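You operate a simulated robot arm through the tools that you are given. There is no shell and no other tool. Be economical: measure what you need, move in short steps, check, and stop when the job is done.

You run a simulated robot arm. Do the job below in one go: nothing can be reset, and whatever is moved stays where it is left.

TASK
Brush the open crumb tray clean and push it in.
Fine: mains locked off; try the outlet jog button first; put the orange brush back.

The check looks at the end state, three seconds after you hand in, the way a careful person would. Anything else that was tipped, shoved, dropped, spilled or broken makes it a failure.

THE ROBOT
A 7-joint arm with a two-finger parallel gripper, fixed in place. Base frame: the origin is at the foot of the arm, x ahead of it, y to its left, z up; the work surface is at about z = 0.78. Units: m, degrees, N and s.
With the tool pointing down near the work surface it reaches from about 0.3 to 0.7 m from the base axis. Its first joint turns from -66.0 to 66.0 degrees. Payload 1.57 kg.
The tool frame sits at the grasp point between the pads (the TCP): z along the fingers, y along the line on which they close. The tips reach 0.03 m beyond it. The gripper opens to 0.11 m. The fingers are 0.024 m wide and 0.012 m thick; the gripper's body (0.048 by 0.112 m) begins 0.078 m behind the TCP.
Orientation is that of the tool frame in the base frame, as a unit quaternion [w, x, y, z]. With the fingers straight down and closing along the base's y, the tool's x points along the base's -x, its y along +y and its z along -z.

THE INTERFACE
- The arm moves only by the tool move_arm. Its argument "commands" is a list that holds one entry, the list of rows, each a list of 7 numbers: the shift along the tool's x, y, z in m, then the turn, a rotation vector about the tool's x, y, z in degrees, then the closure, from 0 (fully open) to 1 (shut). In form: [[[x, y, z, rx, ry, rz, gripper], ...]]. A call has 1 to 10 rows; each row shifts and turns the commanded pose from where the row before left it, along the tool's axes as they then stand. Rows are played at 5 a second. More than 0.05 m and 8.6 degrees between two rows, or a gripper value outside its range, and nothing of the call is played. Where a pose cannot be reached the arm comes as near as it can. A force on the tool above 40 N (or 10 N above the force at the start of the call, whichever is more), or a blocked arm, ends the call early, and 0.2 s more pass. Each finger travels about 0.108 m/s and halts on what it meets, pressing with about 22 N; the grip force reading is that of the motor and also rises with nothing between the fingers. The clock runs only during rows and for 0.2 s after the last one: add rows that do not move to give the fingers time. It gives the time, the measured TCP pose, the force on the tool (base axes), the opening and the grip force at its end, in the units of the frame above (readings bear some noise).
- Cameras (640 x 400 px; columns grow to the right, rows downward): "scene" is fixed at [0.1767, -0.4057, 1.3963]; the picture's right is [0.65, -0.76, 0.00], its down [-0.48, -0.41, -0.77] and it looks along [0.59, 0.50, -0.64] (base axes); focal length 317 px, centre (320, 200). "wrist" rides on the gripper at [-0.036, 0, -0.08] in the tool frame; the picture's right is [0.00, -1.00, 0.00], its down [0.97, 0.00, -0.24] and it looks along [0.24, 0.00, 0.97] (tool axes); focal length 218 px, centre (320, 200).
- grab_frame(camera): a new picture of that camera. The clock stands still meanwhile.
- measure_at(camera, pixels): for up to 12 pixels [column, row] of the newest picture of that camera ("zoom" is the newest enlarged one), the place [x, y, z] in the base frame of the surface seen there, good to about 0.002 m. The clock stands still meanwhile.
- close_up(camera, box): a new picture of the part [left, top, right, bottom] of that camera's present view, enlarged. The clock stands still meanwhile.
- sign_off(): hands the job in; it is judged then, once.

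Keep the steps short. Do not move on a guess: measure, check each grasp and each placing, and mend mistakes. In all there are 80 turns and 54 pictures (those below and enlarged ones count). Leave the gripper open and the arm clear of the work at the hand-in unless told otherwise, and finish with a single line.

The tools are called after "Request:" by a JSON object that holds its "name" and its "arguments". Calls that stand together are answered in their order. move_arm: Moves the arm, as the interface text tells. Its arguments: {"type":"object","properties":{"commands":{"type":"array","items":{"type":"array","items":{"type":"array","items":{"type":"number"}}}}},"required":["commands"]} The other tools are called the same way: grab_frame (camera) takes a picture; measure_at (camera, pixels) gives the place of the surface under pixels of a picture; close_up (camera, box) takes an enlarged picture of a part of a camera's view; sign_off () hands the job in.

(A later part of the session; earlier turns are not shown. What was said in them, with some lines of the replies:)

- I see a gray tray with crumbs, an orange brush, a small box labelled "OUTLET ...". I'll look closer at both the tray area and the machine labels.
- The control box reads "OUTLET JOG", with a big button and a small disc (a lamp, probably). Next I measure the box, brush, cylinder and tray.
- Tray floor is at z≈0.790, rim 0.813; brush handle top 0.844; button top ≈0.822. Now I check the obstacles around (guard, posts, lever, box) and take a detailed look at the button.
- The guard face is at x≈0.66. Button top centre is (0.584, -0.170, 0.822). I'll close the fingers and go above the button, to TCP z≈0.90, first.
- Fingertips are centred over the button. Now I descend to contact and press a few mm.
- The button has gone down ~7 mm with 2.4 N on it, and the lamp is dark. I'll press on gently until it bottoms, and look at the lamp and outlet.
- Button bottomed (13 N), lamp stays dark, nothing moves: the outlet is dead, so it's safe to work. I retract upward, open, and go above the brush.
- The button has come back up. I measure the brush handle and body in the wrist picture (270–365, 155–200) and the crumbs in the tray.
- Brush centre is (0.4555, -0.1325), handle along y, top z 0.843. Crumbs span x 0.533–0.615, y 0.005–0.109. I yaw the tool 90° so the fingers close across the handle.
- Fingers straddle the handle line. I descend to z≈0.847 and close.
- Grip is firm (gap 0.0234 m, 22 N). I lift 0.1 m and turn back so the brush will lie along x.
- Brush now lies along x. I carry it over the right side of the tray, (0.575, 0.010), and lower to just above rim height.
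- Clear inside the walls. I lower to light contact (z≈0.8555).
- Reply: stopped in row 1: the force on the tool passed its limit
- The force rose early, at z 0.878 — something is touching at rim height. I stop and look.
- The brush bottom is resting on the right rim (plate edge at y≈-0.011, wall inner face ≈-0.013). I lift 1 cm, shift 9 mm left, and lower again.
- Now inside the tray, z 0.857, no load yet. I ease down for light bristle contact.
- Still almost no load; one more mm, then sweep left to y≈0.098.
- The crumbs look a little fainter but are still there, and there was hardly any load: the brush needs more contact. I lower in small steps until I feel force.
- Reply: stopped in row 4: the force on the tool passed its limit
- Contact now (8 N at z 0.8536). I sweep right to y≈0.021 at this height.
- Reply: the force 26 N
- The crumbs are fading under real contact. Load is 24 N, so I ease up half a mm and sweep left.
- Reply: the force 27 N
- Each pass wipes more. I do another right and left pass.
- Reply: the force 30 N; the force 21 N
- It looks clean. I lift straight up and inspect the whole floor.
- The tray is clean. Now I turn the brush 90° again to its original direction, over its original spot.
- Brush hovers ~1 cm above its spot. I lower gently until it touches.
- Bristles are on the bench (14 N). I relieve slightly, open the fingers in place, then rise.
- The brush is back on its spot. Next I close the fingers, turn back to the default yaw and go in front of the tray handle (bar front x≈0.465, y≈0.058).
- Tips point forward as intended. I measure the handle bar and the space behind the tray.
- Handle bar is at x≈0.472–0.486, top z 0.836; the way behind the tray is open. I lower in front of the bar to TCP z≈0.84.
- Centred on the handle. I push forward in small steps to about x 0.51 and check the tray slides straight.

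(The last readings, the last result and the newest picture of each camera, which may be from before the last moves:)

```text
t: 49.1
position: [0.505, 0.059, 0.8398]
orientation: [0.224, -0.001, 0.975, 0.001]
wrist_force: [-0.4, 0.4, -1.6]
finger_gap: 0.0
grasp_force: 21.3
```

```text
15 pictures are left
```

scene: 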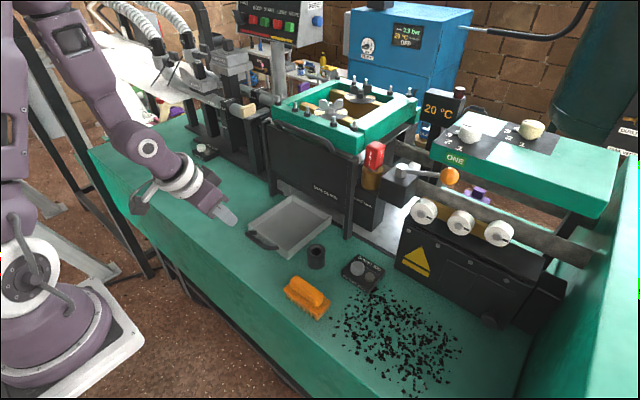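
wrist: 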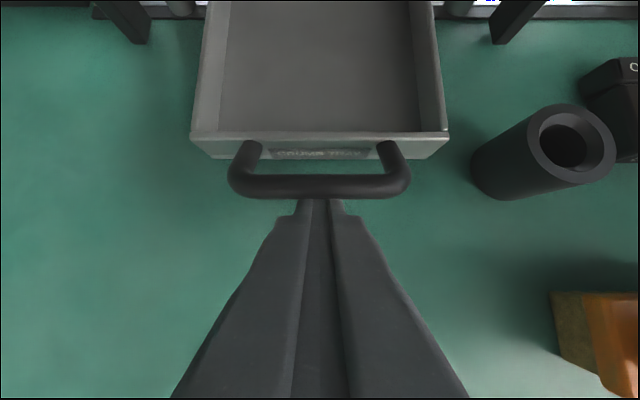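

Request:
{"name": "measure_at", "arguments": {"camera": "wrist", "pixels": [[195, 134], [446, 134], [320, 134], [320, 185], [320, 192]]}}

Request:
{"name": "close_up", "arguments": {"camera": "scene", "box": [210, 160, 370, 260]}}

```text
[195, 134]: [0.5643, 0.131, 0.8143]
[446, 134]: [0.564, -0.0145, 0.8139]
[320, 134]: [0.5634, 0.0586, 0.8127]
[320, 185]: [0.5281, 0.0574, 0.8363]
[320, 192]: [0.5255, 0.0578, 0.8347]
```

```text
4.00 times, centred on (290, 210) of scene
```

zoom: 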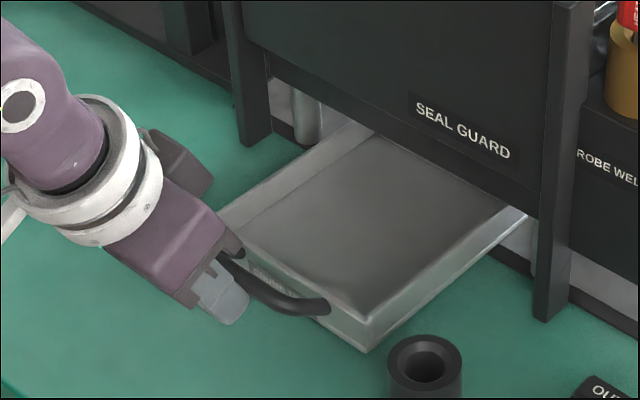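

Slides straight, 53 mm in so far. I continue in 1 cm steps.

Request:
{"name": "move_arm", "arguments": {"commands": [[[-0.009, 0, 0.00435, 0, 0, 0, 1], [-0.009, 0, 0.00435, 0, 0, 0, 1], [-0.009, 0, 0.00435, 0, 0, 0, 1], [-0.009, 0, 0.00435, 0, 0, 0, 1], [-0.009, 0, 0.00435, 0, 0, 0, 1], [-0.009, 0, 0.00435, 0, 0, 0, 1], [-0.009, 0, 0.00435, 0, 0, 0, 1], [0, 0, 0, 0, 0, 0, 1]]]}}

Request:
{"name": "grab_frame", "arguments": {"camera": "wrist"}}

Request:
{"name": "close_up", "arguments": {"camera": "scene", "box": [210, 160, 370, 260]}}

```text
t: 50.9
position: [0.5742, 0.0584, 0.8401]
orientation: [0.223, -0.001, 0.975, 0.001]
wrist_force: [-1.0, 0.1, -0.5]
finger_gap: 0.0
grasp_force: 21.6
```

```text
13 pictures are left
```

wrist: 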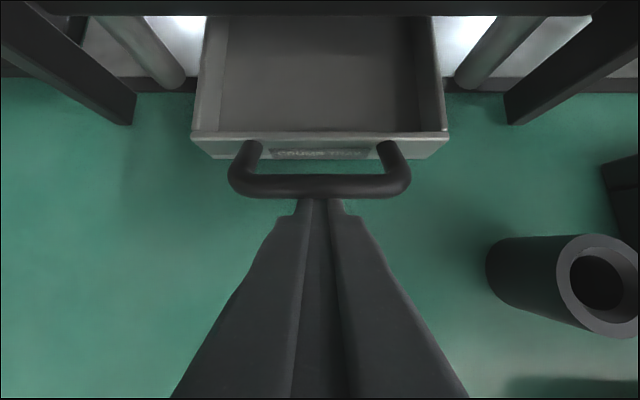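

```text
4.00 times, centred on (290, 210) of scene
```

zoom: 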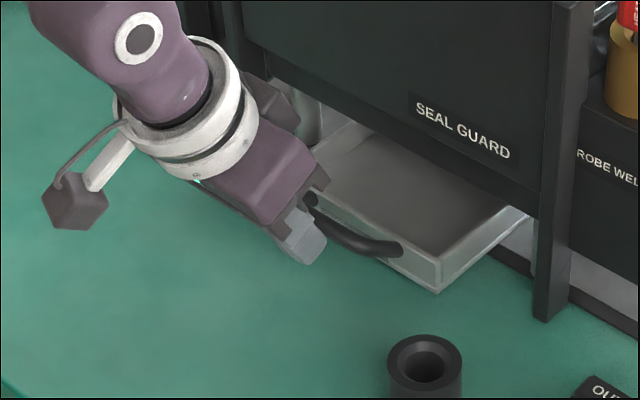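

Front is now at x≈0.633. Before continuing I check clearances: the dark housing near the guard (zoom 280,105) and guard bottom edge.

Request:
{"name": "measure_at", "arguments": {"camera": "zoom", "pixels": [[285, 105], [270, 85], [295, 130], [350, 85], [450, 165], [430, 175], [425, 250], [322, 170]]}}

```text
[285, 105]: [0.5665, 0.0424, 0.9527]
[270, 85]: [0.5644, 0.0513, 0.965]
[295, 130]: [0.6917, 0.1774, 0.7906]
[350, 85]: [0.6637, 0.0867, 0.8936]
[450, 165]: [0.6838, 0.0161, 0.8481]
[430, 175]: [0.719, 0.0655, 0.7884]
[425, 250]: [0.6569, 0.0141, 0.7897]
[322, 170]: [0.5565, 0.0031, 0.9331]
```

Nearly 10 cm clearance to the guard. I push on in small steps until it meets its stop.

Request:
{"name": "move_arm", "arguments": {"commands": [[[-0.0045, 0, 0.0022, 0, 0, 0, 1], [-0.0045, 0, 0.0022, 0, 0, 0, 1], [-0.0045, 0, 0.0022, 0, 0, 0, 1], [-0.0045, 0, 0.0022, 0, 0, 0, 1], [-0.0045, 0, 0.0022, 0, 0, 0, 1], [-0.0045, 0, 0.0022, 0, 0, 0, 1], [0, 0, 0, 0, 0, 0, 1]]]}}

Request:
{"name": "close_up", "arguments": {"camera": "scene", "box": [210, 160, 370, 260]}}

```text
t: 52.5
position: [0.6023, 0.0594, 0.8385]
orientation: [0.221, -0.001, 0.975, 0.0]
wrist_force: [-14.0, -0.4, -2.0]
finger_gap: 0.0
grasp_force: 20.9
```

```text
4.00 times, centred on (290, 210) of scene
```

zoom: 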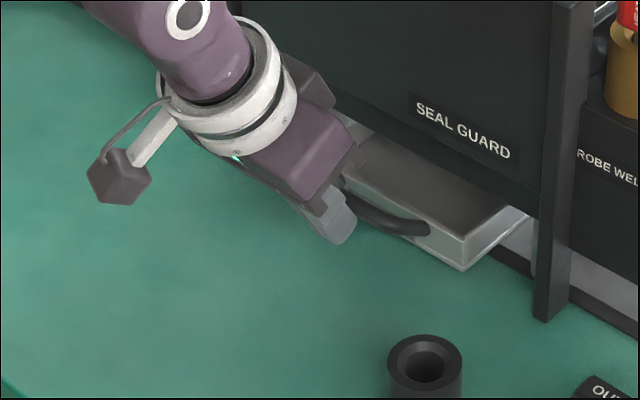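

14 N of resistance now, with the tray front about level with the guard. I push 2 mm more to confirm it is the stop.

Request:
{"name": "move_arm", "arguments": {"commands": [[[-0.001, 0, 0.0004, 0, 0, 0, 1], [-0.001, 0, 0.0004, 0, 0, 0, 1], [0, 0, 0, 0, 0, 0, 1]]]}}

Request:
{"name": "grab_frame", "arguments": {"camera": "wrist"}}

Request:
{"name": "measure_at", "arguments": {"camera": "wrist", "pixels": [[195, 134], [446, 134], [320, 134], [320, 185]]}}

```text
t: 53.3
position: [0.6028, 0.059, 0.8388]
orientation: [0.218, -0.001, 0.976, 0.0]
wrist_force: [-28.1, 5.4, -5.0]
finger_gap: 0.0001
grasp_force: 21.4
```

```text
10 pictures are left
```

wrist: 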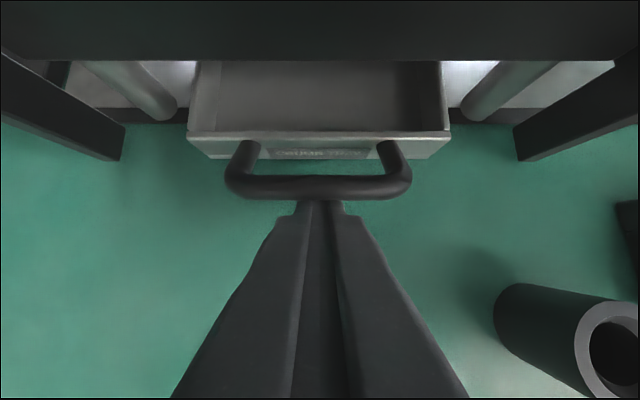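

```text
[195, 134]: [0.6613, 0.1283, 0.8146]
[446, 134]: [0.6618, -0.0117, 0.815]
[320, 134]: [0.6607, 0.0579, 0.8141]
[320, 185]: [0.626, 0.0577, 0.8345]
```

Force rose to 28 N with no motion: it's at the stop, front at x 0.661, flush with the guard. I back off straight, rise and open.

Request:
{"name": "move_arm", "arguments": {"commands": [[[0.009, 0, -0.0044, 0, 0, 0, 1], [0.027, 0, -0.013, 0, 0, 0, 1], [0.027, 0, -0.013, 0, 0, 0, 1], [0.027, 0, -0.013, 0, 0, 0, 1], [0, 0, -0.04, 0, 0, 0, 1], [0, 0, -0.04, 0, 0, 0, 1], [0, 0, -0.04, 0, 8.3, 0, 0.5], [0, 0, -0.04, 0, 8.3, 0, 0], [0, 0, -0.04, 0, 8.4, 0, 0], [0, 0, 0, 0, 0, 0, 0]]]}}

Request:
{"name": "move_arm", "arguments": {"commands": [[[0, 0, -0.04, 0, 0, 0, 0], [0, 0, -0.04, 0, 0, 0, 0], [0, 0, 0, 0, 0, 0, 0]]]}}

Request:
{"name": "grab_frame", "arguments": {"camera": "scene"}}

Request:
{"name": "grab_frame", "arguments": {"camera": "wrist"}}

```text
t: 55.5
position: [0.4352, 0.0577, 1.0267]
orientation: [0.007, 0.0, 1.0, -0.001]
wrist_force: [-1.1, 0.9, -0.5]
finger_gap: 0.1101
grasp_force: 0.0
```

```text
t: 56.3
position: [0.4329, 0.0583, 1.1047]
orientation: [0.006, 0.0, 1.0, 0.0]
wrist_force: [-0.3, 0.0, 0.2]
finger_gap: 0.1099
grasp_force: 0.0
```

```text
9 pictures are left
```

scene: 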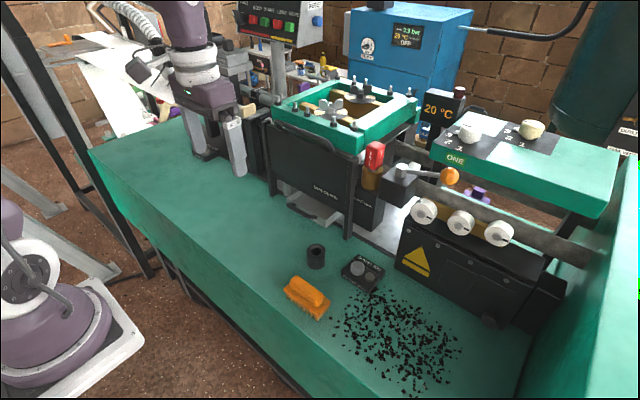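

```text
8 pictures are left
```

wrist: 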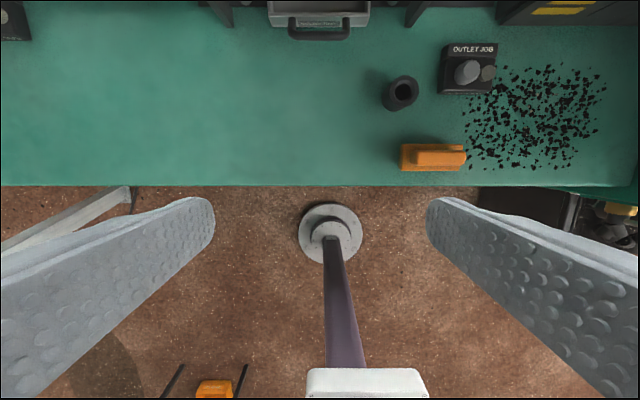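

Tray is in, brush, cup and jog box are in place, the arm is clear and the gripper open. One last close look at the tray.

Request:
{"name": "close_up", "arguments": {"camera": "scene", "box": [260, 160, 372, 230]}}

```text
5.71 times, centred on (316, 195) of scene
```

zoom: 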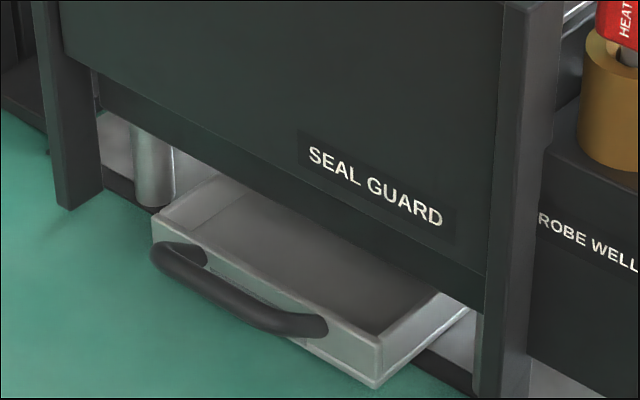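

The tray is clean and home against its stop, so I'm handing in.

Request:
{"name": "sign_off", "arguments": {}}

```text
The job is handed in.
```

I pressed the outlet jog button first and nothing moved or lit, then brushed the crumb tray clean, put the orange brush back on its spot, and pushed the tray in to its stop.
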